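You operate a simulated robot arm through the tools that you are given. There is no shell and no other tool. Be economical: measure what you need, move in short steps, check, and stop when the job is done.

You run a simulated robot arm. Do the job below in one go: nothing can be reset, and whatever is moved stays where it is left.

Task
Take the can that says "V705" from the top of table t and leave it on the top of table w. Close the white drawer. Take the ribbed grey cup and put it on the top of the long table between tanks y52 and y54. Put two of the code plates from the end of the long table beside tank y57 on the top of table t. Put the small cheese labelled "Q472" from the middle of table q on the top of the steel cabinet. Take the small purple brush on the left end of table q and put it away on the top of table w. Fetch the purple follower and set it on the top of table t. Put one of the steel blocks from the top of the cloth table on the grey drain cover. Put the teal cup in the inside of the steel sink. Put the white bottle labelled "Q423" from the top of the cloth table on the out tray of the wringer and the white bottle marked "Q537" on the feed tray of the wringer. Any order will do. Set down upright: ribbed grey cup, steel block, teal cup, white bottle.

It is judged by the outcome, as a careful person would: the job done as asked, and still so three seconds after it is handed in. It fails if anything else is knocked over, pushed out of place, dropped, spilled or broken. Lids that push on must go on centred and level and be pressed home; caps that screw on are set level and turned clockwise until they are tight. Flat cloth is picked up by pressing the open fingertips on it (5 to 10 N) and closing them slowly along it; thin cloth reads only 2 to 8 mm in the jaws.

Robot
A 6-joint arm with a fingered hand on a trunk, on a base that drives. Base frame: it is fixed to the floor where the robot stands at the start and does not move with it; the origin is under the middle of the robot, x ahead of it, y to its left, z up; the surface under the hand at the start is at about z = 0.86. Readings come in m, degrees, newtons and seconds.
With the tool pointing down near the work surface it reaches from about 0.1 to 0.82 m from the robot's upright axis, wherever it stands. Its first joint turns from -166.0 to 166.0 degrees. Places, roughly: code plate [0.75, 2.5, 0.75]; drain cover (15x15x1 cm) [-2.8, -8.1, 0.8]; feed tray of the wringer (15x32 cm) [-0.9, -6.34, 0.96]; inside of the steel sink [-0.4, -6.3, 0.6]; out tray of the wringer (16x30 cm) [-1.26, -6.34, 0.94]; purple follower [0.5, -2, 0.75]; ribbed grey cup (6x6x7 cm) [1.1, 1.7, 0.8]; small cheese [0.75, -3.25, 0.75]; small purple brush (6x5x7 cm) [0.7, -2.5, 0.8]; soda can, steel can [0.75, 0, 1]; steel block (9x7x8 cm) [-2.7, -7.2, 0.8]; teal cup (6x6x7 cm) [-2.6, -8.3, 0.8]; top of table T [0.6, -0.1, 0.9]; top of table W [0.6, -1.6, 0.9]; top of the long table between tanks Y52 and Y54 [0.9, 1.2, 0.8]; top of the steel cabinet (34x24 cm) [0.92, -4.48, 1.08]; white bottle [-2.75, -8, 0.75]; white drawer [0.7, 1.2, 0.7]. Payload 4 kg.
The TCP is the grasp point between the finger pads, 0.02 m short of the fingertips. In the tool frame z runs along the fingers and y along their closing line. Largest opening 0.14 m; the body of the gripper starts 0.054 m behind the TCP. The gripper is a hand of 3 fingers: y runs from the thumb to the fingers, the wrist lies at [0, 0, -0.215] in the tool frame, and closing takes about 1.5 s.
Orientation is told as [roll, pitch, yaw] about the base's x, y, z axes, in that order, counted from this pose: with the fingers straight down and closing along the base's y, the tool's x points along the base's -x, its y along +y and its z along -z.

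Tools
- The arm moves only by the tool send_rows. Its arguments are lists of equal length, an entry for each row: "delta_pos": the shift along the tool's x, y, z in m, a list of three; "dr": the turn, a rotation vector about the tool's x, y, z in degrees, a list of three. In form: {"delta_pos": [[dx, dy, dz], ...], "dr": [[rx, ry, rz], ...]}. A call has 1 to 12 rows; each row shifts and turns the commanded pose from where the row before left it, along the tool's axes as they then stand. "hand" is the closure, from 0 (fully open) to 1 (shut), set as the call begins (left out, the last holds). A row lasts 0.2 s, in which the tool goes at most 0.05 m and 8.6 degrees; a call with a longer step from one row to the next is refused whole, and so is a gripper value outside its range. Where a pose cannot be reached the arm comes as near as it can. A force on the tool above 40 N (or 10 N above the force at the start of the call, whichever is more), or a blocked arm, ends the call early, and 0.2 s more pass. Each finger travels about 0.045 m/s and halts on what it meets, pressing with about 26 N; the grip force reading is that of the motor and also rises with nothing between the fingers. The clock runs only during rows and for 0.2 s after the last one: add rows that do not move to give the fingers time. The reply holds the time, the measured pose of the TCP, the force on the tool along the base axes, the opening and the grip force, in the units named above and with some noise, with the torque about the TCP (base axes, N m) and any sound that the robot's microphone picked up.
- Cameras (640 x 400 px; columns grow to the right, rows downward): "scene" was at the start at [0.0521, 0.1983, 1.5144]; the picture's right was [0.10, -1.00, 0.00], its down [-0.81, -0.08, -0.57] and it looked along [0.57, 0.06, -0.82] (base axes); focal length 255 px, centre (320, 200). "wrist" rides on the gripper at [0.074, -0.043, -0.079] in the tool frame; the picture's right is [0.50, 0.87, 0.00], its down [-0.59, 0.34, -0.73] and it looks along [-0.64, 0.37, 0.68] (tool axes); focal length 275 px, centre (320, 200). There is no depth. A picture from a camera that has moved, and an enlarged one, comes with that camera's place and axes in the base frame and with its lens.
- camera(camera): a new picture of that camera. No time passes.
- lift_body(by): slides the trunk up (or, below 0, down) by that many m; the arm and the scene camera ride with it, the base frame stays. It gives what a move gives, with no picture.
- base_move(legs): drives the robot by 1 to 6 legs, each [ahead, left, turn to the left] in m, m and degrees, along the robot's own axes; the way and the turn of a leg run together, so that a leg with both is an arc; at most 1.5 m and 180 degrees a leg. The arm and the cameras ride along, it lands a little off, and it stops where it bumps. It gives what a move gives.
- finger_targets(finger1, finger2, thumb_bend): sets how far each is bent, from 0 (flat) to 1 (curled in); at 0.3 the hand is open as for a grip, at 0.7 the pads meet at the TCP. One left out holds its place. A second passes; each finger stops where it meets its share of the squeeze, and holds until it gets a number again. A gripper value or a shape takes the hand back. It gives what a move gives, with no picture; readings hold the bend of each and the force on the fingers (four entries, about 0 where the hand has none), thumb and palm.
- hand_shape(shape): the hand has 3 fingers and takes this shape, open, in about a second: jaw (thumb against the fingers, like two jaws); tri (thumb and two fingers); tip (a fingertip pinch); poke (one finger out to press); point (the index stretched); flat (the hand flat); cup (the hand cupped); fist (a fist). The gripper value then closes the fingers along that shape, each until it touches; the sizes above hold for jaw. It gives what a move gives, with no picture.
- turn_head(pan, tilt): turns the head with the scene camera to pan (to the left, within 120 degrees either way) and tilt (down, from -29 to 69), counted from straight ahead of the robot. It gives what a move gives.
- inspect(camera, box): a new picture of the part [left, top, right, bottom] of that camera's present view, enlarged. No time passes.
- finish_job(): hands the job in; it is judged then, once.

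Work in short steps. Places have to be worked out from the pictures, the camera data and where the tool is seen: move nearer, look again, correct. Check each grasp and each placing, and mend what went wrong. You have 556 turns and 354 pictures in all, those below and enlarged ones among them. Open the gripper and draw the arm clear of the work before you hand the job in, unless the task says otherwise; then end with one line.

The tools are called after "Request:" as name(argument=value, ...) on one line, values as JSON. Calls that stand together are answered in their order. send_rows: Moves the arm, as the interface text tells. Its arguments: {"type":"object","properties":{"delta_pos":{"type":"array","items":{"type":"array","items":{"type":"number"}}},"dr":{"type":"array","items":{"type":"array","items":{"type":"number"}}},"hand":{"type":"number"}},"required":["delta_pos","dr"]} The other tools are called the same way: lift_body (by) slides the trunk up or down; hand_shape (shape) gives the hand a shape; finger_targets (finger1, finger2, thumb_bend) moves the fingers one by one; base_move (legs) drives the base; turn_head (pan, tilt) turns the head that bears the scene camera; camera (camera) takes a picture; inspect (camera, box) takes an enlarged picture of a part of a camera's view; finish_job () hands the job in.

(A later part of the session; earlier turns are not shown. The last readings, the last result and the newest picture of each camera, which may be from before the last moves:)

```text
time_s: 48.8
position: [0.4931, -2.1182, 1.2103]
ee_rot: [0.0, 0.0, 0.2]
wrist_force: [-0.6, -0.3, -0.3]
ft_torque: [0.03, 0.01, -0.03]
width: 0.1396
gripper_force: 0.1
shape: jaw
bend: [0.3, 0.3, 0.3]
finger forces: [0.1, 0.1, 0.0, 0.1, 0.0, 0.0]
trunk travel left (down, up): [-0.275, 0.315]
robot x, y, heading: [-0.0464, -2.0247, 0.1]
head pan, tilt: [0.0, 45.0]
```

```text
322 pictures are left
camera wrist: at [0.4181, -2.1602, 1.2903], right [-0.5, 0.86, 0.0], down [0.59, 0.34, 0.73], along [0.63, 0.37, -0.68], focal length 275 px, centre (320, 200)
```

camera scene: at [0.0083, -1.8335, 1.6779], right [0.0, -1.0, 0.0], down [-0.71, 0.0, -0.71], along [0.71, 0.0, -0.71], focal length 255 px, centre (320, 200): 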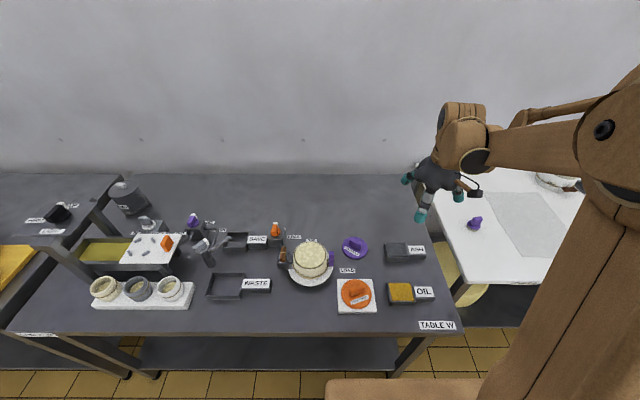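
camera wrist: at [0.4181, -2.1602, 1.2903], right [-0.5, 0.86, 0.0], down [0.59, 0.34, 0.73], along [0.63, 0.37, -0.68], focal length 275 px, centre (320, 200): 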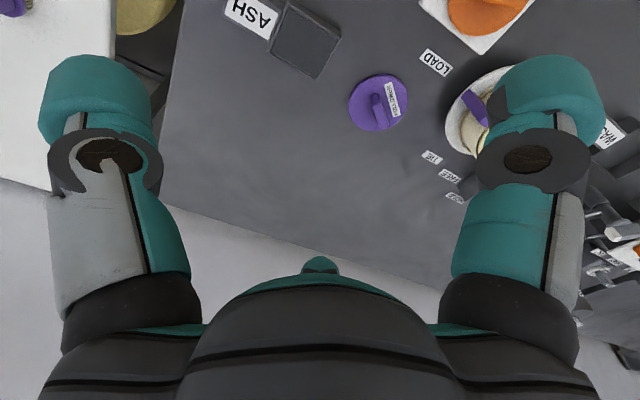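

A purple disc with a handle and a label lies near (355, 247). I read the labels.

Request:
inspect(camera="scene", box=[270, 215, 430, 315])

Request:
inspect(camera="wrist", box=[320, 50, 480, 150])

Request:
inspect(camera="scene", box=[430, 170, 600, 276])

```text
4.00 times, centred on (350, 265) of scene
camera zoom: at [0.0083, -1.8335, 1.6779], right [0.0, -1.0, 0.0], down [-0.71, 0.0, -0.71], along [0.71, 0.0, -0.71], focal length 1020 px, centre (200, -60)
```

zoom: 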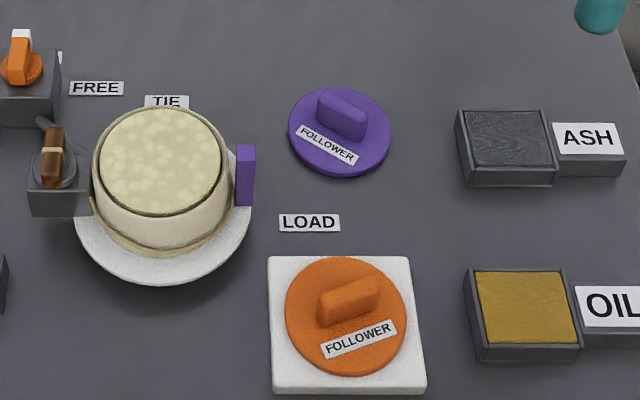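

```text
4.00 times, centred on (400, 100) of wrist
camera zoom: at [0.4181, -2.1602, 1.2903], right [-0.5, 0.86, 0.0], down [0.59, 0.34, 0.73], along [0.63, 0.37, -0.68], focal length 1101 px, centre (0, 600)
```

zoom: 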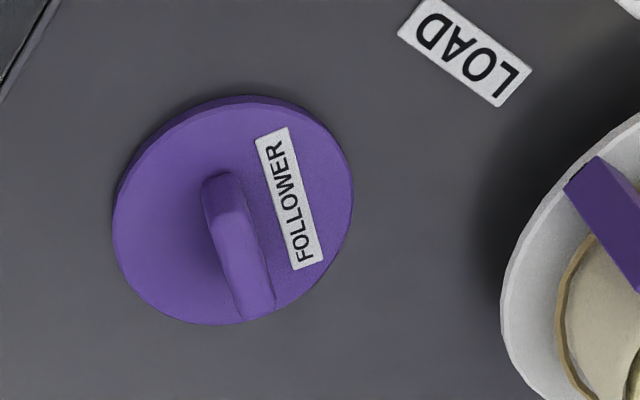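

```text
3.76 times, centred on (515, 223) of scene
camera zoom: at [0.0083, -1.8335, 1.6779], right [0.0, -1.0, 0.0], down [-0.71, 0.0, -0.71], along [0.71, 0.0, -0.71], focal length 960 px, centre (-414, 113)
```

zoom: 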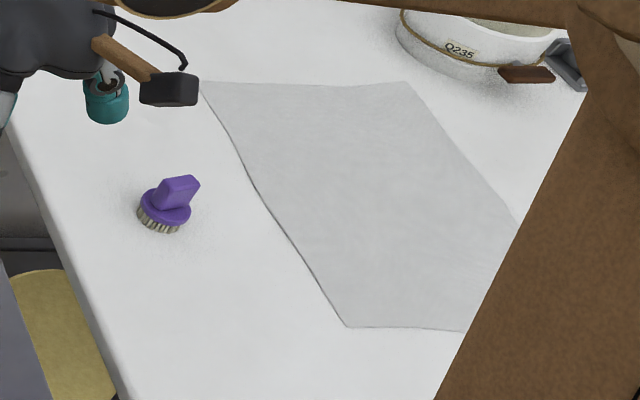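

The purple follower is near (0.565, −1.963) with its handle lying at about 45°. I move above it, turning to yaw 45.

Request:
send_rows(delta_pos=[[-0.018, 0.039, 0], [-0.018, 0.039, 0], [-0.018, 0.039, 0], [-0.018, 0.038, 0], [0, 0, 0.04], [0, 0, 0.04], [0, 0, 0.04], [0, 0, 0.04]], dr=[[0, 0, 0], [0, 0, 0], [0, 0, 0], [0, 0, -7.5], [0, 0, -7.5], [0, 0, -7.5], [0, 0, -7.5], [0, 0, -7.5]])

Request:
camera(camera="wrist")

Request:
camera(camera="scene")

```text
time_s: 50.5
position: [0.5626, -1.9624, 1.0472]
ee_rot: [0.1, 0.0, 37.9]
wrist_force: [0.5, -0.7, -0.3]
ft_torque: [-0.01, 0.03, -0.02]
width: 0.1403
gripper_force: 0.1
shape: jaw
bend: [0.3, 0.3, 0.3]
finger forces: [0.0, 0.1, 0.1, 0.1, 0.0, 0.1]
trunk travel left (down, up): [-0.275, 0.315]
robot x, y, heading: [-0.0499, -2.0229, 0.5]
head pan, tilt: [0.0, 45.0]
```

```text
318 pictures are left
camera wrist: at [0.5313, -2.0411, 1.1279], right [-0.93, 0.38, 0.0], down [0.26, 0.63, 0.73], along [0.28, 0.68, -0.68], focal length 275 px, centre (320, 200)
```

wrist: 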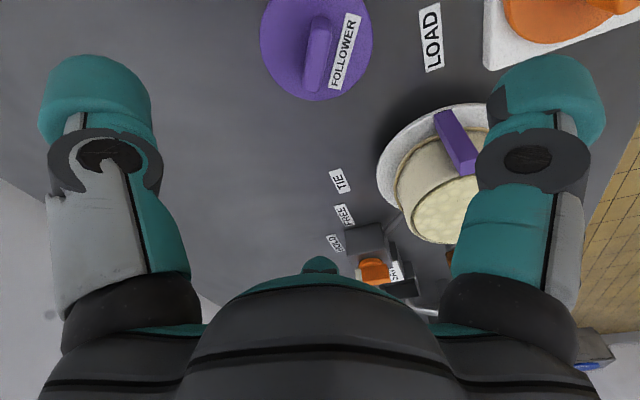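

```text
317 pictures are left
camera scene: at [0.0094, -1.8322, 1.6777], right [0.0, -1.0, 0.0], down [-0.71, 0.0, -0.71], along [0.71, 0.0, -0.71], focal length 255 px, centre (320, 200)
```

scene: 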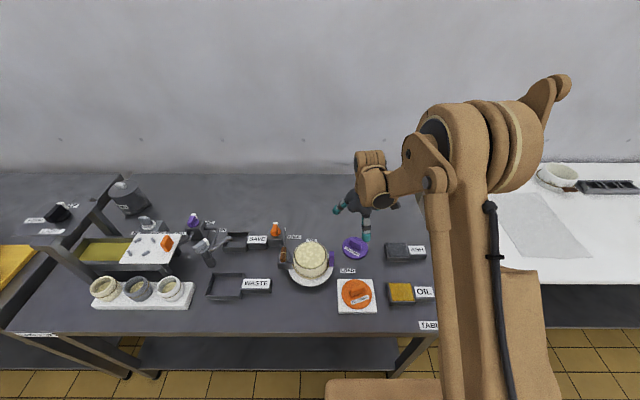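

The handle axis lies at about 56° and is centred under the tool. I turn 18° more, half-close the hand, and lower.

Request:
send_rows(delta_pos=[[-0.001, 0, 0], [0, 0, 0.02], [0, 0, 0.03], [0, 0, 0.03], [0, 0, 0.03]], dr=[[0, 0, -8], [0, 0, -8], [0, 0, -2], [0, 0, 0], [0, 0, 0]], hand=0.45)

Request:
camera(camera="wrist")

```text
time_s: 51.8
position: [0.564, -1.9612, 0.9398]
ee_rot: [0.0, 0.1, 55.8]
wrist_force: [0.5, -0.1, 0.9]
ft_torque: [0.02, 0.06, -0.02]
width: 0.0776
gripper_force: 0.1
shape: jaw
bend: [0.32, 0.32, 0.31]
finger forces: [0.0, 0.1, 0.1, 0.0, 0.0, 0.0]
trunk travel left (down, up): [-0.275, 0.315]
robot x, y, heading: [-0.0515, -2.0252, 0.4]
head pan, tilt: [0.0, 45.0]
```

```text
316 pictures are left
camera wrist: at [0.5579, -2.0455, 1.0198], right [-1.0, 0.07, 0.0], down [0.05, 0.68, 0.73], along [0.05, 0.73, -0.68], focal length 275 px, centre (320, 200)
```

wrist: 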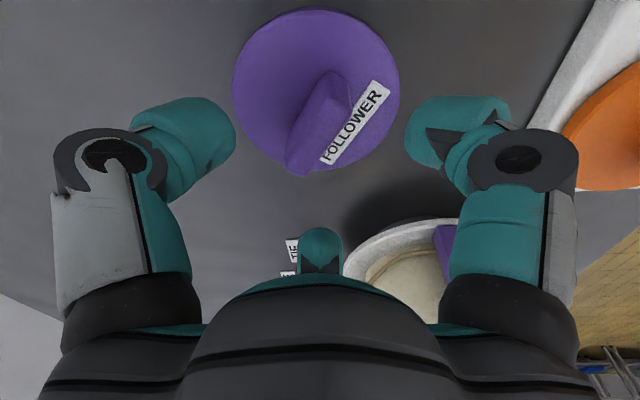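

The handle sits between the fingers. I lower to z ≈ 0.897 and close.

Request:
send_rows(delta_pos=[[0, 0, 0.02], [0, 0, 0.015], [0, 0, 0.008]], dr=[[0, 0, 0], [0, 0, 0], [0, 0, 0]])

Request:
camera(camera="wrist")

```text
time_s: 52.5
position: [0.5647, -1.9611, 0.8975]
ee_rot: [0.0, 0.0, 55.9]
wrist_force: [0.9, -0.4, 0.0]
ft_torque: [0.0, -0.03, -0.02]
width: 0.0776
gripper_force: 0.2
shape: jaw
bend: [0.32, 0.32, 0.31]
finger forces: [0.0, 0.1, 0.0, 0.1, 0.0, 0.0]
trunk travel left (down, up): [-0.275, 0.315]
robot x, y, heading: [-0.0506, -2.0209, 0.3]
head pan, tilt: [0.0, 45.0]
```

```text
315 pictures are left
camera wrist: at [0.5581, -2.046, 0.9776], right [-1.0, 0.07, 0.0], down [0.05, 0.68, 0.73], along [0.05, 0.73, -0.68], focal length 275 px, centre (320, 200)
```

wrist: 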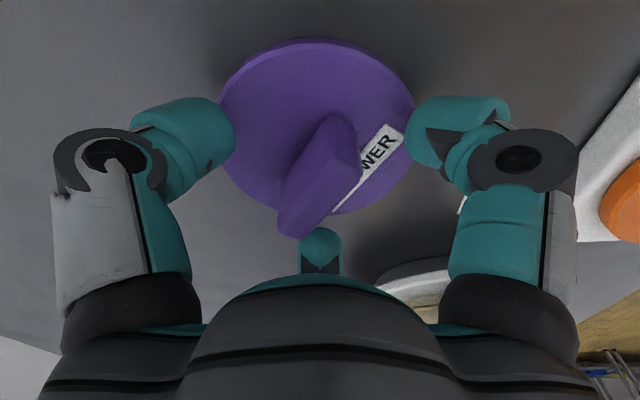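

The handle centre sits about 1 cm towards −y from the tool. I shift there, turn a few degrees more, and close.

Request:
send_rows(delta_pos=[[0.0077, -0.0075, 0], [0, 0, 0]], dr=[[0, 0, -6], [0, 0, 0]])

Request:
send_rows(delta_pos=[[0, 0, 0], [0, 0, 0], [0, 0, 0], [0, 0, 0], [0, 0, 0], [0, 0, 0], [0, 0, 0]], dr=[[0, 0, 0], [0, 0, 0], [0, 0, 0], [0, 0, 0], [0, 0, 0], [0, 0, 0], [0, 0, 0]], hand=1)

Request:
camera(camera="wrist")

```text
time_s: 53.1
position: [0.5667, -1.9712, 0.8971]
ee_rot: [0.0, 0.0, 61.8]
wrist_force: [-0.1, -0.4, -0.3]
ft_torque: [-0.02, -0.01, -0.01]
width: 0.0772
gripper_force: 0.0
shape: jaw
bend: [0.32, 0.32, 0.31]
finger forces: [0.0, 0.0, 0.0, 0.0, 0.0, 0.1]
trunk travel left (down, up): [-0.275, 0.315]
robot x, y, heading: [-0.0529, -2.0225, 0.5]
head pan, tilt: [0.0, 45.0]
```

```text
time_s: 54.8
position: [0.5663, -1.9706, 0.8977]
ee_rot: [0.1, -0.1, 61.8]
wrist_force: [0.9, -0.8, 0.0]
ft_torque: [-0.02, -0.06, -0.02]
width: 0.0198
gripper_force: 25.8
shape: jaw
bend: [0.93, 0.93, 0.53]
finger forces: [19.5, 18.5, 0.1, 0.1, 25.9, 0.1]
trunk travel left (down, up): [-0.275, 0.315]
robot x, y, heading: [-0.0512, -2.0215, 0.5]
head pan, tilt: [0.0, 45.0]
```

```text
314 pictures are left
camera wrist: at [0.5689, -2.0559, 0.978], right [-1.0, -0.03, 0.0], down [-0.02, 0.68, 0.73], along [-0.02, 0.73, -0.68], focal length 275 px, centre (320, 200)
```

wrist: 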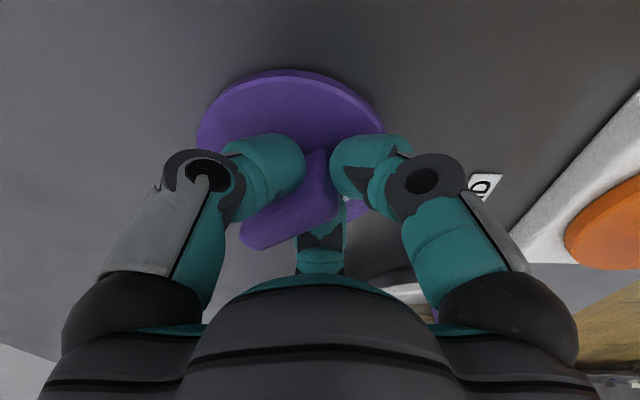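

Gripped. I lift and check.

Request:
send_rows(delta_pos=[[0, 0, -0.02], [0, 0, -0.04], [0, 0, -0.05], [0, 0, -0.05], [0, 0, -0.05], [0, 0, -0.05], [0, 0, -0.05]], dr=[[0, 0, 0], [0, 0, 0], [0, 0, 0], [0, 0, 0], [0, 0, 0], [0, 0, 0], [0, 0, 0]])

Request:
camera(camera="wrist")

Request:
camera(camera="scene")

```text
time_s: 56.4
position: [0.5659, -1.9719, 1.2084]
ee_rot: [0.0, 0.1, 61.7]
wrist_force: [0.1, -0.6, -2.2]
ft_torque: [0.0, -0.01, 0.01]
width: 0.0202
gripper_force: 25.5
shape: jaw
bend: [0.94, 0.93, 0.53]
finger forces: [19.8, 18.0, 0.1, 0.1, 25.2, 0.1]
trunk travel left (down, up): [-0.275, 0.315]
robot x, y, heading: [-0.0501, -2.0264, 0.6]
head pan, tilt: [0.0, 45.0]
```

```text
313 pictures are left
camera wrist: at [0.5682, -2.0568, 1.2886], right [-1.0, -0.03, 0.0], down [-0.02, 0.68, 0.73], along [-0.02, 0.73, -0.68], focal length 275 px, centre (320, 200)
```

wrist: 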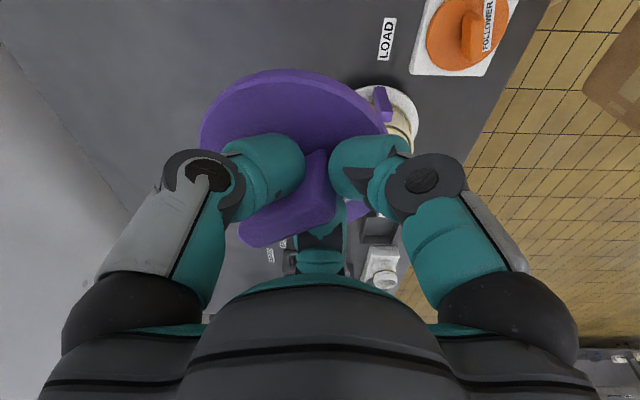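

```text
312 pictures are left
camera scene: at [0.0071, -1.8325, 1.6778], right [0.0, -1.0, 0.0], down [-0.71, 0.0, -0.71], along [0.71, 0.0, -0.71], focal length 255 px, centre (320, 200)
```

scene: 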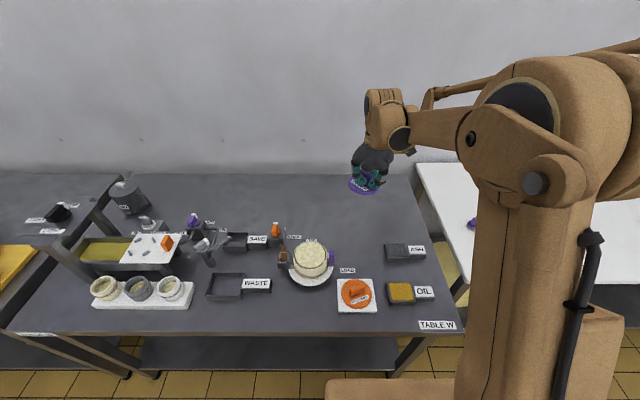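

Held well. I drive back left to table T at y ≈ −0.55.

Request:
base_move(legs=[[0, 0.75, -0.5], [0.03, 0.72, 0]])

Request:
camera(camera="scene")

```text
time_s: 64.0
position: [0.5874, -0.4826, 1.2074]
ee_rot: [0.0, 0.0, 62.5]
wrist_force: [0.1, -0.1, -0.6]
ft_torque: [-0.03, 0.01, -0.02]
width: 0.0199
gripper_force: 26.1
shape: jaw
bend: [0.94, 0.93, 0.53]
finger forces: [19.8, 18.0, 0.1, 0.0, 25.1, 0.1]
trunk travel left (down, up): [-0.275, 0.315]
robot x, y, heading: [-0.0297, -0.5431, 1.0]
head pan, tilt: [0.0, 45.0]
```

```text
311 pictures are left
camera scene: at [0.0273, -0.3509, 1.6777], right [0.02, -1.0, 0.0], down [-0.71, -0.01, -0.71], along [0.71, 0.01, -0.71], focal length 255 px, centre (320, 200)
```

scene: 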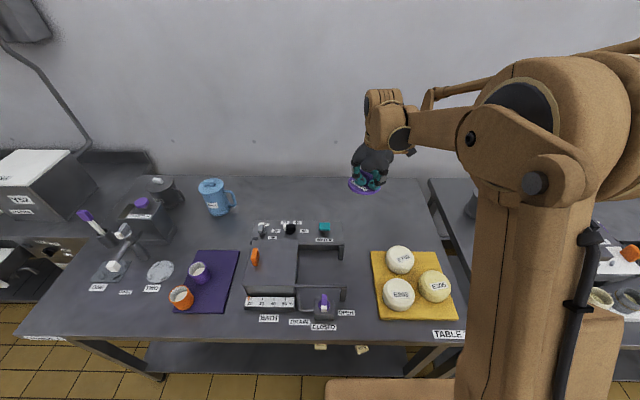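

I carry the follower to a free spot at about (0.73, −0.60) behind the cheese board and lower it.

Request:
send_rows(delta_pos=[[0.0095, -0.045, 0], [0.0095, -0.045, 0], [0.0095, -0.045, 0], [0.0095, -0.045, 0], [0, 0, 0.05], [0, 0, 0.05], [0, 0, 0.05], [0, 0, 0.05], [0, 0, 0.05], [0, 0, 0.04]], dr=[[0, 0, 4], [0, 0, 4], [0, 0, 4], [0, 0, 4], [0, 0, 4], [0, 0, 0], [0, 0, 0], [0, 0, 0], [0, 0, 0], [0, 0, 0]])

Request:
inspect(camera="scene", box=[300, 150, 480, 262])

```text
time_s: 66.2
position: [0.7157, -0.6142, 0.9159]
ee_rot: [0.1, 0.0, 42.5]
wrist_force: [-0.2, 0.1, -1.0]
ft_torque: [0.03, 0.03, -0.03]
width: 0.0199
gripper_force: 26.1
shape: jaw
bend: [0.94, 0.93, 0.53]
finger forces: [18.7, 18.3, 0.0, 0.1, 25.1, 0.0]
trunk travel left (down, up): [-0.275, 0.315]
robot x, y, heading: [-0.0309, -0.5449, 1.1]
head pan, tilt: [0.0, 45.0]
```

```text
3.56 times, centred on (390, 206) of scene
camera zoom: at [0.0281, -0.3518, 1.6778], right [0.02, -1.0, 0.0], down [-0.71, -0.01, -0.71], along [0.71, 0.01, -0.71], focal length 907 px, centre (71, 179)
```

zoom: 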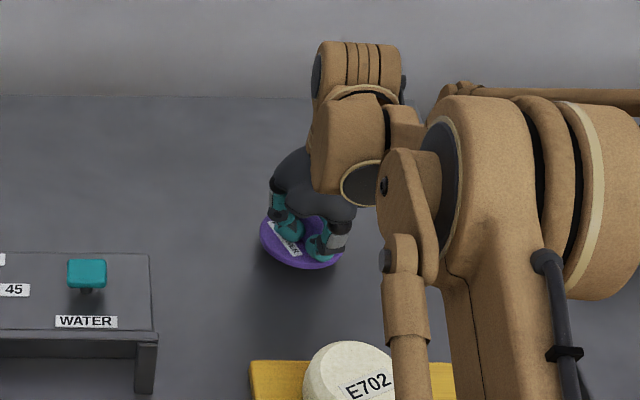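

Clear space all around. I lower the last centimetre or so until contact.

Request:
send_rows(delta_pos=[[0, 0, 0.009], [0, 0, 0.005], [0, 0, 0.003], [0, 0, 0.002]], dr=[[0, 0, 0], [0, 0, 0], [0, 0, 0], [0, 0, 0]])

```text
time_s: 67.2
position: [0.7149, -0.6154, 0.8964]
ee_rot: [0.0, 0.0, 42.4]
wrist_force: [-0.8, -0.3, 1.8]
ft_torque: [-0.06, -0.1, -0.06]
width: 0.0199
gripper_force: 25.8
shape: jaw
bend: [0.94, 0.94, 0.53]
finger forces: [18.5, 20.2, 0.0, 0.0, 26.9, 0.1]
trunk travel left (down, up): [-0.275, 0.315]
robot x, y, heading: [-0.0307, -0.5431, 1.0]
head pan, tilt: [0.0, 45.0]
```

Down. I release and rise.

Request:
send_rows(delta_pos=[[0, 0, 0], [0, 0, 0], [0, 0, 0], [0, 0, 0], [0, 0, 0]], dr=[[0, 0, 0], [0, 0, 0], [0, 0, 0], [0, 0, 0], [0, 0, 0]], hand=0.4)

Request:
send_rows(delta_pos=[[0, 0, -0.02], [0, 0, -0.05], [0, 0, -0.05], [0, 0, -0.05], [0, 0, -0.05], [0, 0, -0.05], [0, 0, -0.04]], dr=[[0, 0, 0], [0, 0, 0], [0, 0, 0], [0, 0, 0], [0, 0, 0], [0, 0, 0], [0, 0, 0]])

Request:
inspect(camera="scene", box=[300, 150, 480, 262])

```text
time_s: 68.4
position: [0.7157, -0.6146, 0.8981]
ee_rot: [0.0, 0.0, 42.5]
wrist_force: [-0.7, -0.1, 0.1]
ft_torque: [0.01, -0.02, -0.01]
width: 0.0836
gripper_force: 0.0
shape: jaw
bend: [0.3, 0.3, 0.29]
finger forces: [0.0, 0.0, 0.0, 0.1, 0.0, 0.0]
trunk travel left (down, up): [-0.275, 0.315]
robot x, y, heading: [-0.0311, -0.543, 1.0]
head pan, tilt: [0.0, 45.0]
```

```text
time_s: 70.0
position: [0.7157, -0.615, 1.2081]
ee_rot: [0.0, 0.1, 42.6]
wrist_force: [-0.7, -0.1, -0.6]
ft_torque: [0.02, 0.03, 0.03]
width: 0.0838
gripper_force: 0.0
shape: jaw
bend: [0.3, 0.3, 0.29]
finger forces: [0.1, 0.0, 0.0, 0.0, 0.1, 0.1]
trunk travel left (down, up): [-0.275, 0.315]
robot x, y, heading: [-0.03, -0.545, 1.2]
head pan, tilt: [0.0, 45.0]
```

```text
3.56 times, centred on (390, 206) of scene
camera zoom: at [0.0268, -0.3518, 1.6778], right [0.02, -1.0, 0.0], down [-0.71, -0.01, -0.71], along [0.71, 0.01, -0.71], focal length 907 px, centre (71, 179)
```

zoom: 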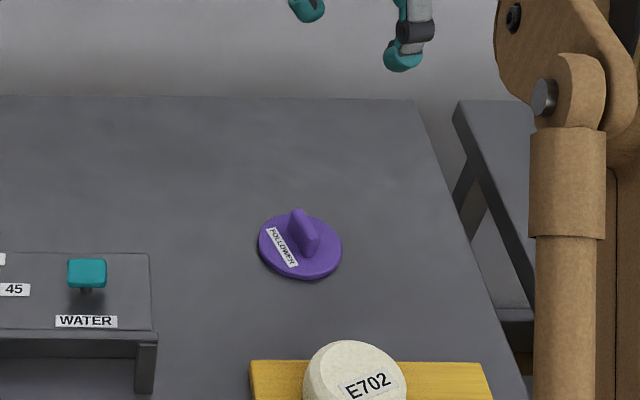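

The follower lies on table T. I retract the arm, drive left towards the long table, and look.

Request:
send_rows(delta_pos=[[0.032, 0.03, 0], [0.032, 0.03, 0], [0.032, 0.03, 0], [0.032, 0.03, 0], [0.032, 0.03, 0], [0, 0, 0], [0, 0, 0], [0, 0, 0], [0, 0, 0], [0, 0, 0]], dr=[[0, 0, 0], [0, 0, 0], [0, 0, 0], [0, 0, 0], [0, 0, 0], [0, 0, 8.5], [0, 0, 8.5], [0, 0, 8.5], [0, 0, 8.5], [0, 0, 8.5]], hand=0)

Request:
base_move(legs=[[-0.1, 0.7, -1], [-0.1, 0.7, 0]])

Request:
turn_head(pan=20, tilt=40)

Request:
camera(camera="scene")

```text
time_s: 72.2
position: [0.4968, -0.6112, 1.2073]
ee_rot: [-0.1, 0.0, -0.1]
wrist_force: [0.1, 0.1, -0.5]
ft_torque: [0.04, -0.01, -0.02]
width: 0.1399
gripper_force: 0.0
shape: jaw
bend: [0.3, 0.3, 0.3]
finger forces: [0.0, 0.0, 0.0, 0.1, 0.0, 0.0]
trunk travel left (down, up): [-0.275, 0.315]
robot x, y, heading: [-0.0299, -0.5456, 1.0]
head pan, tilt: [0.0, 45.0]
```

```text
time_s: 79.6
position: [0.2948, 0.7843, 1.2079]
ee_rot: [0.0, 0.0, -1.4]
wrist_force: [0.1, 0.1, 0.5]
ft_torque: [0.0, 0.02, 0.0]
width: 0.1399
gripper_force: 0.1
shape: jaw
bend: [0.3, 0.3, 0.3]
finger forces: [0.0, 0.0, 0.0, 0.1, 0.1, 0.0]
trunk travel left (down, up): [-0.275, 0.315]
robot x, y, heading: [-0.2283, 0.8636, -0.6]
head pan, tilt: [0.0, 45.0]
```

```text
time_s: 80.4
position: [0.2957, 0.784, 1.2075]
ee_rot: [0.1, 0.0, -1.2]
wrist_force: [0.6, -0.8, 0.1]
ft_torque: [0.0, 0.02, -0.03]
width: 0.1401
gripper_force: 0.2
shape: jaw
bend: [0.3, 0.3, 0.3]
finger forces: [0.0, 0.0, 0.1, 0.1, 0.0, 0.0]
trunk travel left (down, up): [-0.275, 0.315]
robot x, y, heading: [-0.2287, 0.8664, -0.2]
head pan, tilt: [20.0, 40.0]
```

```text
308 pictures are left
camera scene: at [-0.1685, 1.0838, 1.685], right [0.34, -0.94, 0.0], down [-0.61, -0.22, -0.77], along [0.72, 0.26, -0.64], focal length 255 px, centre (320, 200)
```

scene: 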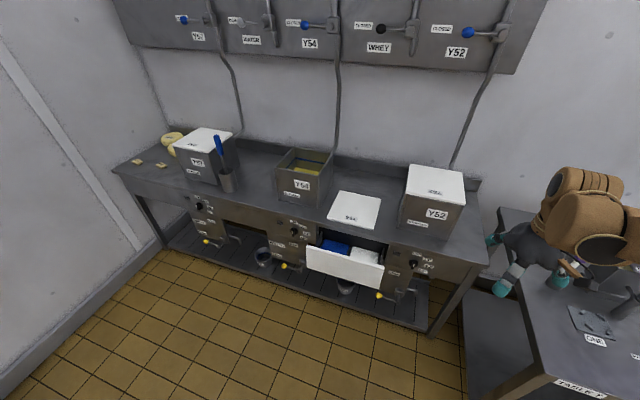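

I can see tanks Y57, Y54, Y52, the open white drawer and the tags at the left end. I enlarge parts to find the ribbed grey cup and code plates.

Request:
inspect(camera="scene", box=[100, 110, 300, 235])

Request:
inspect(camera="scene", box=[260, 130, 480, 268])

Request:
inspect(camera="scene", box=[160, 200, 440, 375])

```text
3.20 times, centred on (200, 172) of scene
camera zoom: at [-0.1685, 1.0838, 1.685], right [0.34, -0.94, 0.0], down [-0.61, -0.22, -0.77], along [0.72, 0.26, -0.64], focal length 816 px, centre (704, 288)
```

zoom: 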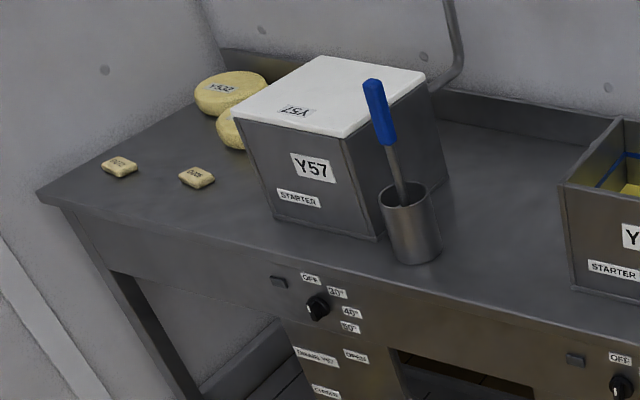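

```text
2.90 times, centred on (370, 199) of scene
camera zoom: at [-0.1685, 1.0838, 1.685], right [0.34, -0.94, 0.0], down [-0.61, -0.22, -0.77], along [0.72, 0.26, -0.64], focal length 739 px, centre (175, 203)
```

zoom: 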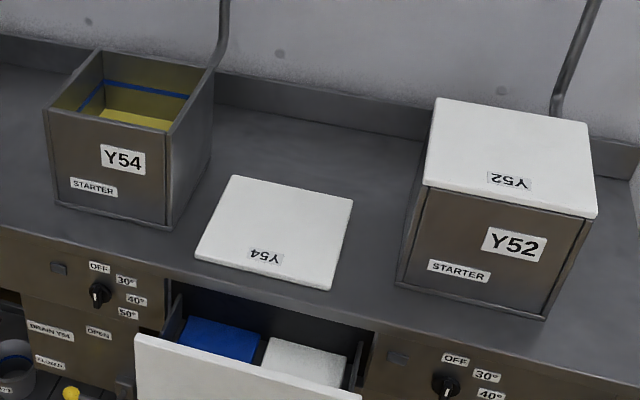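

```text
2.29 times, centred on (300, 288) of scene
camera zoom: at [-0.1685, 1.0838, 1.685], right [0.34, -0.94, 0.0], down [-0.61, -0.22, -0.77], along [0.72, 0.26, -0.64], focal length 583 px, centre (366, 0)
```

zoom: 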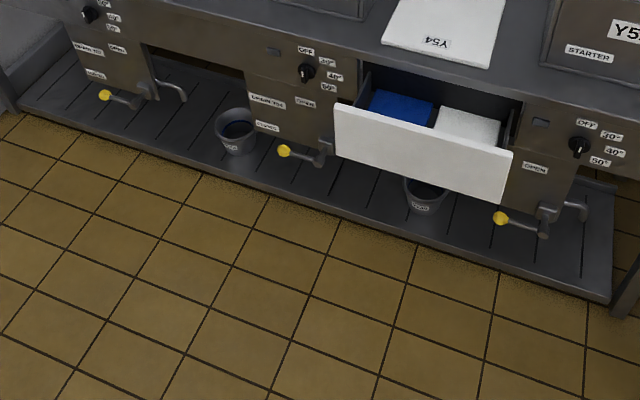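

The ribbed cup may be hidden behind tank Y54. I raise the trunk to see over it.

Request:
lift_body(by=0.3)

Request:
turn_head(pan=25, tilt=50)

Request:
camera(camera="scene")

```text
time_s: 83.4
position: [0.2963, 0.7842, 1.507]
ee_rot: [0.0, 0.0, -1.3]
wrist_force: [-0.3, 0.0, 0.0]
ft_torque: [0.03, 0.03, 0.02]
width: 0.14
gripper_force: 0.0
shape: jaw
bend: [0.3, 0.3, 0.3]
finger forces: [0.0, 0.0, 0.1, 0.0, 0.0, 0.0]
trunk travel left (down, up): [-0.575, 0.015]
robot x, y, heading: [-0.2299, 0.862, -0.3]
head pan, tilt: [20.0, 40.0]
```

```text
time_s: 84.1
position: [0.2957, 0.784, 1.5075]
ee_rot: [-0.1, 0.1, -1.4]
wrist_force: [0.2, 0.4, -1.0]
ft_torque: [-0.01, 0.02, -0.01]
width: 0.1402
gripper_force: 0.2
shape: jaw
bend: [0.3, 0.3, 0.3]
finger forces: [0.0, 0.1, 0.0, 0.0, 0.1, 0.1]
trunk travel left (down, up): [-0.575, 0.015]
robot x, y, heading: [-0.2293, 0.8619, -0.4]
head pan, tilt: [25.0, 50.0]
```

```text
304 pictures are left
camera scene: at [-0.1785, 1.0873, 1.9709], right [0.42, -0.91, 0.0], down [-0.7, -0.32, -0.64], along [0.58, 0.27, -0.77], focal length 255 px, centre (320, 200)
```

scene: 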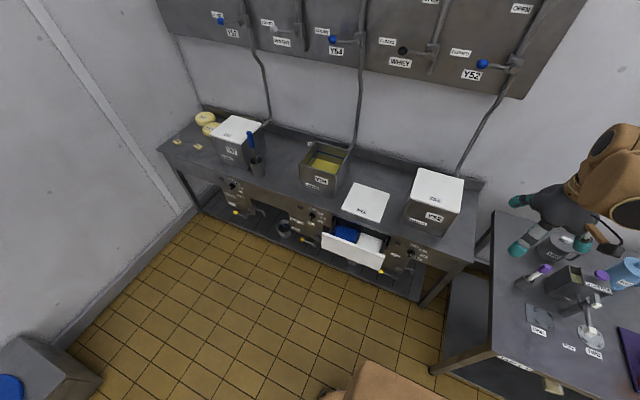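

Request:
inspect(camera="scene", box=[150, 100, 310, 200])

Request:
inspect(camera="scene", box=[280, 120, 480, 245])

```text
4.00 times, centred on (230, 150) of scene
camera zoom: at [-0.1785, 1.0873, 1.9709], right [0.42, -0.91, 0.0], down [-0.7, -0.32, -0.64], along [0.58, 0.27, -0.77], focal length 1020 px, centre (680, 400)
```

zoom: 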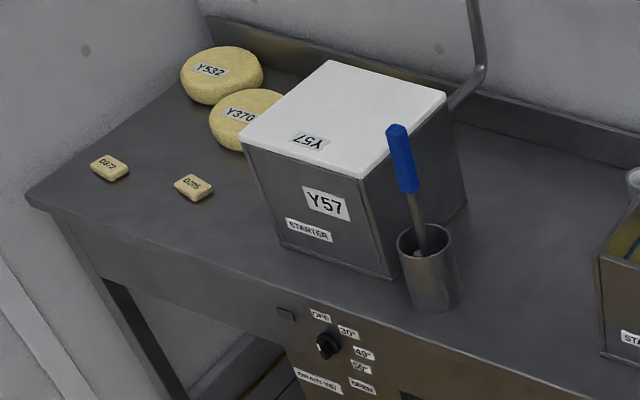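

```text
3.20 times, centred on (380, 182) of scene
camera zoom: at [-0.1785, 1.0873, 1.9709], right [0.42, -0.91, 0.0], down [-0.7, -0.32, -0.64], along [0.58, 0.27, -0.77], focal length 816 px, centre (128, 256)
```

zoom: 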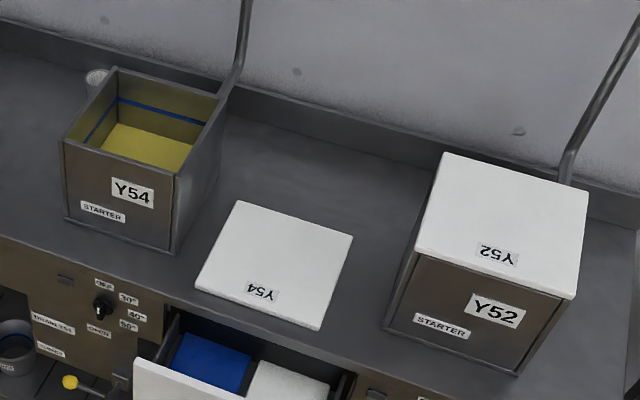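

The cup's rim shows behind Y54's rear left corner, near (1.13, 1.77). I close the drawer first: I drive left to stand in front of it and lower the trunk.

Request:
base_move(legs=[[-0.1, 0.42, 0.4]])

Request:
lift_body(by=-0.45)

Request:
hand_shape(shape="fist")

Request:
send_rows(delta_pos=[[0, 0, 0], [0, 0, 0], [0, 0, 0], [0, 0, 0], [0, 0, 0], [0, 0, 0], [0, 0, 0], [0, 0, 0], [0, 0, 0], [0, 0, 0], [0, 0, 0]], dr=[[0, -8.2, 0], [0, -8.2, 0], [0, -8.2, 0], [0, -8.2, 0], [0, -8.2, 0], [0, -8.2, 0], [0, -8.2, 0], [0, -8.2, 0], [0, -8.2, 0], [0, -8.2, 0], [0, -8, 0]])

Request:
turn_head(pan=0, tilt=40)

Request:
camera(camera="scene")

```text
time_s: 86.8
position: [0.1959, 1.2124, 1.5078]
ee_rot: [0.0, -0.1, -1.0]
wrist_force: [0.0, -0.2, 0.4]
ft_torque: [0.01, 0.0, 0.0]
width: 0.1398
gripper_force: 0.1
shape: jaw
bend: [0.3, 0.3, 0.3]
finger forces: [0.1, 0.0, 0.0, 0.0, 0.0, 0.1]
trunk travel left (down, up): [-0.575, 0.015]
robot x, y, heading: [-0.3255, 1.289, 0.1]
head pan, tilt: [25.0, 50.0]
```

```text
refused: -0.45 is not a number from -0.4 to 0.4
```

```text
time_s: 87.7
position: [0.1973, 1.2107, 1.5075]
ee_rot: [0.0, 0.0, -1.1]
wrist_force: [0.6, -0.2, 0.2]
ft_torque: [0.03, 0.0, 0.01]
width: 0.0002
gripper_force: 0.0
shape: fist
bend: [1.0, 1.0, 0.5]
finger forces: [0.0, 0.1, 0.1, 0.0, 0.1, 0.1]
trunk travel left (down, up): [-0.575, 0.015]
robot x, y, heading: [-0.3291, 1.2872, 0.1]
head pan, tilt: [25.0, 50.0]
```

```text
time_s: 90.1
position: [0.2269, 1.2073, 1.5776]
ee_rot: [11.0, -88.4, -12.5]
wrist_force: [-0.6, 1.0, 1.3]
ft_torque: [-0.03, 0.0, -0.01]
width: 0.0
gripper_force: 0.1
shape: fist
bend: [1.0, 1.0, 0.5]
finger forces: [0.1, 0.1, 0.1, 0.0, 0.0, 0.0]
out of reach, approached as far as the arm can: row 9, 10, 11
trunk travel left (down, up): [-0.575, 0.015]
robot x, y, heading: [-0.3296, 1.2887, -0.2]
head pan, tilt: [25.0, 50.0]
```

```text
time_s: 91.0
position: [0.2252, 1.2078, 1.5778]
ee_rot: [11.5, -88.3, -13.0]
wrist_force: [0.0, 0.1, -0.2]
ft_torque: [-0.02, 0.01, 0.0]
width: 0.0
gripper_force: 0.0
shape: fist
bend: [1.0, 1.0, 0.5]
finger forces: [0.0, 0.1, 0.0, 0.1, 0.1, 0.0]
trunk travel left (down, up): [-0.575, 0.015]
robot x, y, heading: [-0.3318, 1.2868, -0.0]
head pan, tilt: [0.0, 40.0]
```

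```text
301 pictures are left
camera scene: at [-0.2645, 1.4802, 1.985], right [0.0, -1.0, 0.0], down [-0.64, 0.0, -0.77], along [0.77, 0.0, -0.64], focal length 255 px, centre (320, 200)
```

scene: 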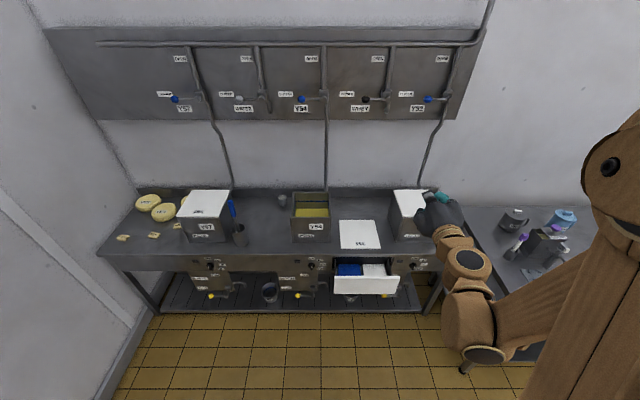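

Now the cup is visible behind and left of Y54, and three code plates lie at the left end. I lower the trunk to bring the fist to drawer height.

Request:
lift_body(by=-0.4)

Request:
lift_body(by=-0.17)

Request:
camera(camera="scene")

```text
time_s: 94.8
position: [0.2241, 1.2079, 1.1768]
ee_rot: [12.0, -88.3, -13.5]
wrist_force: [-0.2, 0.6, 0.0]
ft_torque: [-0.01, 0.01, 0.02]
width: 0.0001
gripper_force: 0.1
shape: fist
bend: [1.0, 1.0, 0.5]
finger forces: [0.0, 0.1, 0.0, 0.1, 0.0, 0.1]
trunk travel left (down, up): [-0.175, 0.415]
robot x, y, heading: [-0.3315, 1.2888, -0.1]
head pan, tilt: [0.0, 40.0]
```

```text
time_s: 96.7
position: [0.2245, 1.2072, 1.0079]
ee_rot: [12.0, -88.3, -13.4]
wrist_force: [0.4, 1.2, 0.7]
ft_torque: [0.02, 0.0, 0.01]
width: 0.0
gripper_force: 0.1
shape: fist
bend: [1.0, 1.0, 0.5]
finger forces: [0.0, 0.1, 0.0, 0.0, 0.0, 0.0]
trunk travel left (down, up): [-0.005, 0.585]
robot x, y, heading: [-0.327, 1.2907, 0.2]
head pan, tilt: [0.0, 40.0]
```

```text
300 pictures are left
camera scene: at [-0.2647, 1.4801, 1.4152], right [0.0, -1.0, 0.0], down [-0.64, 0.0, -0.77], along [0.77, 0.0, -0.64], focal length 255 px, centre (320, 200)
```

scene: 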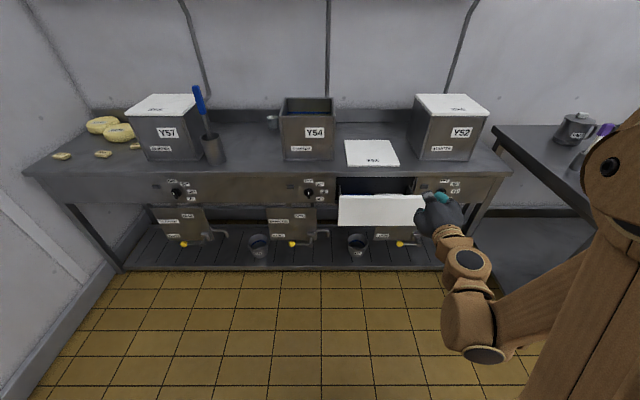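

The drawer face is at x ≈ 0.535, y 1.04–1.40, z 0.60–0.78. I move the fist forward and down in front of it.

Request:
send_rows(delta_pos=[[0, 0, 0.04], [0, 0, 0.04], [0, 0, 0.04], [0.045, 0, 0], [0.045, 0, 0], [0.045, 0, 0], [0.045, 0, 0], [0.045, 0, 0], [0.045, 0, 0], [0.04, 0, 0]], dr=[[0, 0, 0], [0, 0, 0], [0, 0, 0], [0, 0, 0], [0, 0, 0], [0, 0, 0], [0, 0, 0], [0, 0, 0], [0, 0, 0], [0, 0, 0]])

Request:
camera(camera="scene")

```text
time_s: 98.9
position: [0.4381, 1.1893, 0.7555]
ee_rot: [11.8, -88.4, -13.2]
wrist_force: [-0.7, 0.8, 0.5]
ft_torque: [0.0, 0.01, 0.02]
width: 0.0003
gripper_force: 0.1
shape: fist
bend: [1.0, 1.0, 0.5]
finger forces: [0.0, 0.1, 0.0, 0.0, 0.1, 0.1]
out of reach, approached as far as the arm can: row 5, 6, 7, 8, 9, 10
trunk travel left (down, up): [-0.005, 0.585]
robot x, y, heading: [-0.3321, 1.2918, -0.1]
head pan, tilt: [0.0, 40.0]
```

```text
299 pictures are left
camera scene: at [-0.2643, 1.4801, 1.415], right [0.0, -1.0, 0.0], down [-0.64, 0.0, -0.77], along [0.77, 0.0, -0.64], focal length 255 px, centre (320, 200)
```

scene: 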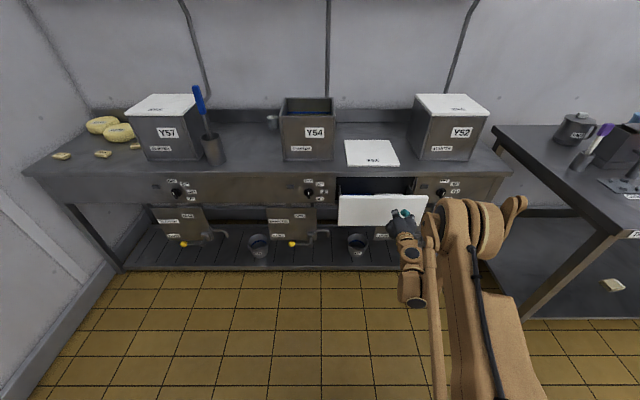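

The fist is in front of the drawer at z ≈ 0.755, inside the face's height range. I advance forward carefully.

Request:
send_rows(delta_pos=[[0.005, 0, 0.03], [0.005, 0, 0.03], [0, 0, 0.02], [0, 0, 0.02]], dr=[[0, 0, 0], [0, 0, 0], [0, 0, 0], [0, 0, 0]])

Request:
inspect(camera="scene", box=[300, 140, 500, 265])

```text
time_s: 99.9
position: [0.5339, 1.1858, 0.745]
ee_rot: [11.3, -88.2, -12.5]
wrist_force: [-0.2, -0.3, 0.5]
ft_torque: [-0.01, -0.01, 0.02]
width: 0.0
gripper_force: 0.1
shape: fist
bend: [1.0, 1.0, 0.5]
finger forces: [0.1, 0.0, 0.0, 0.0, 0.0, 0.0]
out of reach, approached as far as the arm can: row 4
trunk travel left (down, up): [-0.005, 0.585]
robot x, y, heading: [-0.3269, 1.2893, 0.2]
head pan, tilt: [0.0, 40.0]
```

```text
3.20 times, centred on (400, 202) of scene
camera zoom: at [-0.2645, 1.4802, 1.4151], right [0.0, -1.0, 0.0], down [-0.64, 0.0, -0.77], along [0.77, 0.0, -0.64], focal length 816 px, centre (64, 192)
```

zoom: 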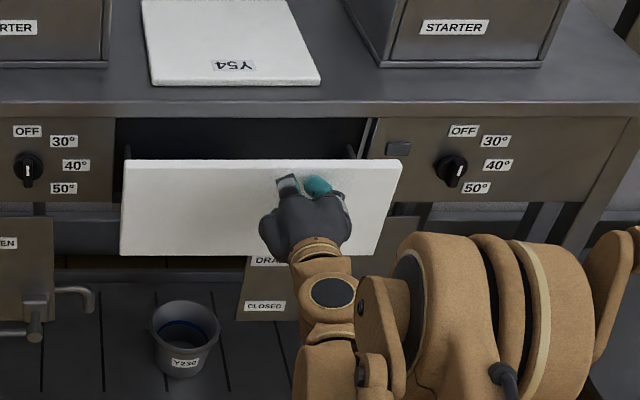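

The fist is near the face. I push by driving the base forward in small amounts.

Request:
base_move(legs=[[0.06, 0, 0]])

Request:
inspect(camera="scene", box=[300, 140, 500, 265])

```text
time_s: 100.9
position: [0.5946, 1.1865, 0.746]
ee_rot: [11.2, -88.3, -12.6]
wrist_force: [-0.9, 0.2, -0.3]
ft_torque: [0.02, 0.0, 0.01]
width: 0.0001
gripper_force: 0.1
shape: fist
bend: [1.0, 1.0, 0.5]
finger forces: [0.0, 0.0, 0.0, 0.0, 0.0, 0.0]
trunk travel left (down, up): [-0.005, 0.585]
robot x, y, heading: [-0.2727, 1.2904, 0.1]
head pan, tilt: [0.0, 40.0]
```

```text
3.20 times, centred on (400, 202) of scene
camera zoom: at [-0.2038, 1.4801, 1.415], right [0.0, -1.0, 0.0], down [-0.64, 0.0, -0.77], along [0.77, 0.0, -0.64], focal length 816 px, centre (64, 192)
```

zoom: 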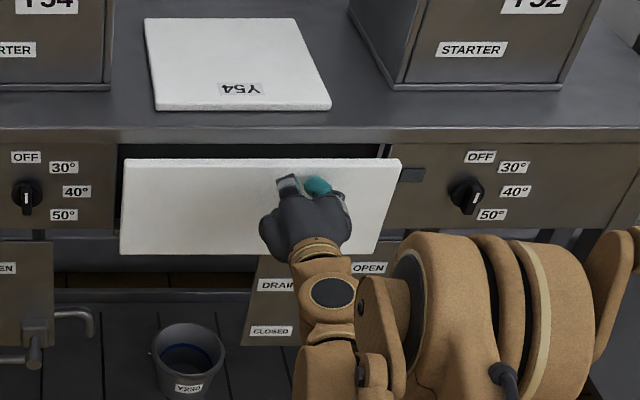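

The drawer slides in easily. I push further.

Request:
base_move(legs=[[0.045, 0, 0]])

Request:
inspect(camera="scene", box=[300, 140, 500, 265])

```text
time_s: 101.8
position: [0.6418, 1.1852, 0.7458]
ee_rot: [11.3, -88.1, -12.7]
wrist_force: [-0.5, 0.1, -0.4]
ft_torque: [0.01, 0.03, 0.02]
width: 0.0003
gripper_force: 0.0
shape: fist
bend: [1.0, 1.0, 0.5]
finger forces: [0.0, 0.0, 0.0, 0.0, 0.0, 0.0]
trunk travel left (down, up): [-0.005, 0.585]
robot x, y, heading: [-0.2209, 1.289, -0.0]
head pan, tilt: [0.0, 40.0]
```

```text
3.20 times, centred on (400, 202) of scene
camera zoom: at [-0.1574, 1.4801, 1.415], right [0.0, -1.0, 0.0], down [-0.64, 0.0, -0.77], along [0.77, 0.0, -0.64], focal length 816 px, centre (64, 192)
```

zoom: 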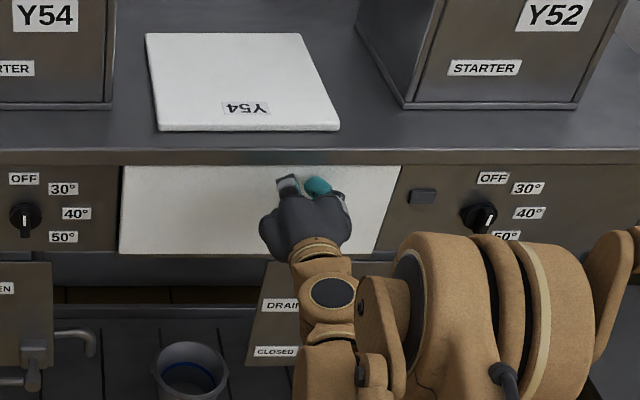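

Almost flush. I push a little more until I feel resistance.

Request:
base_move(legs=[[0.012, 0, 0]])

Request:
inspect(camera="scene", box=[320, 170, 420, 233])

```text
time_s: 102.5
position: [0.6524, 1.185, 0.7461]
ee_rot: [11.2, -88.2, -12.6]
wrist_force: [0.5, 0.4, 1.3]
ft_torque: [0.0, 0.0, -0.02]
width: 0.0
gripper_force: 0.1
shape: fist
bend: [1.0, 1.0, 0.5]
finger forces: [0.0, 0.0, 0.0, 0.0, 0.1, 0.0]
trunk travel left (down, up): [-0.005, 0.585]
robot x, y, heading: [-0.2098, 1.2891, -0.3]
head pan, tilt: [0.0, 40.0]
```

```text
6.35 times, centred on (370, 202) of scene
camera zoom: at [-0.1453, 1.4801, 1.415], right [0.0, -1.0, 0.0], down [-0.64, 0.0, -0.77], along [0.77, 0.0, -0.64], focal length 1619 px, centre (2, 190)
```

zoom: 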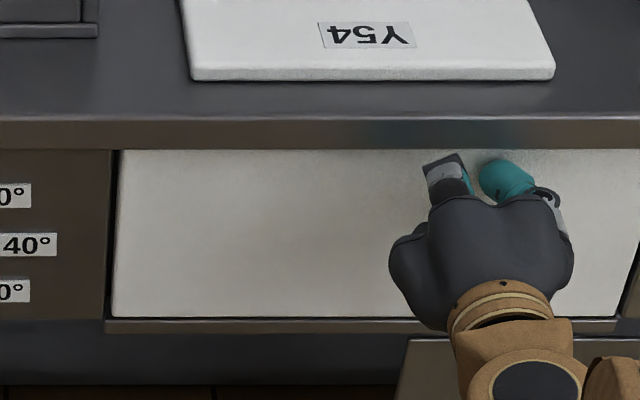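

I push another 1.5 cm, watching for resistance.

Request:
base_move(legs=[[0.015, 0, 0]])

Request:
inspect(camera="scene", box=[320, 170, 420, 233])

```text
time_s: 103.4
position: [0.6608, 1.1799, 0.7455]
ee_rot: [11.9, -88.3, -13.8]
wrist_force: [-10.2, 0.6, 0.4]
ft_torque: [-0.01, -0.05, -0.19]
width: 0.0
gripper_force: 0.0
shape: fist
bend: [1.0, 1.0, 0.52]
finger forces: [0.1, 0.1, 0.0, 0.0, 10.2, 0.0]
trunk travel left (down, up): [-0.005, 0.585]
robot x, y, heading: [-0.1997, 1.2876, -0.1]
head pan, tilt: [0.0, 40.0]
stopped in leg 1: the force on the tool passed its limit at 49 N (the readings are from after the stop); the commanded pose is now the measured one
```

```text
6.35 times, centred on (370, 202) of scene
camera zoom: at [-0.1347, 1.4801, 1.4151], right [0.0, -1.0, 0.0], down [-0.64, 0.0, -0.77], along [0.77, 0.0, -0.64], focal length 1619 px, centre (2, 190)
```

zoom: 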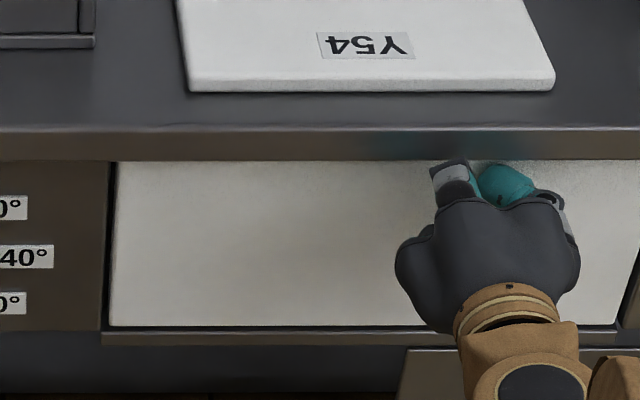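

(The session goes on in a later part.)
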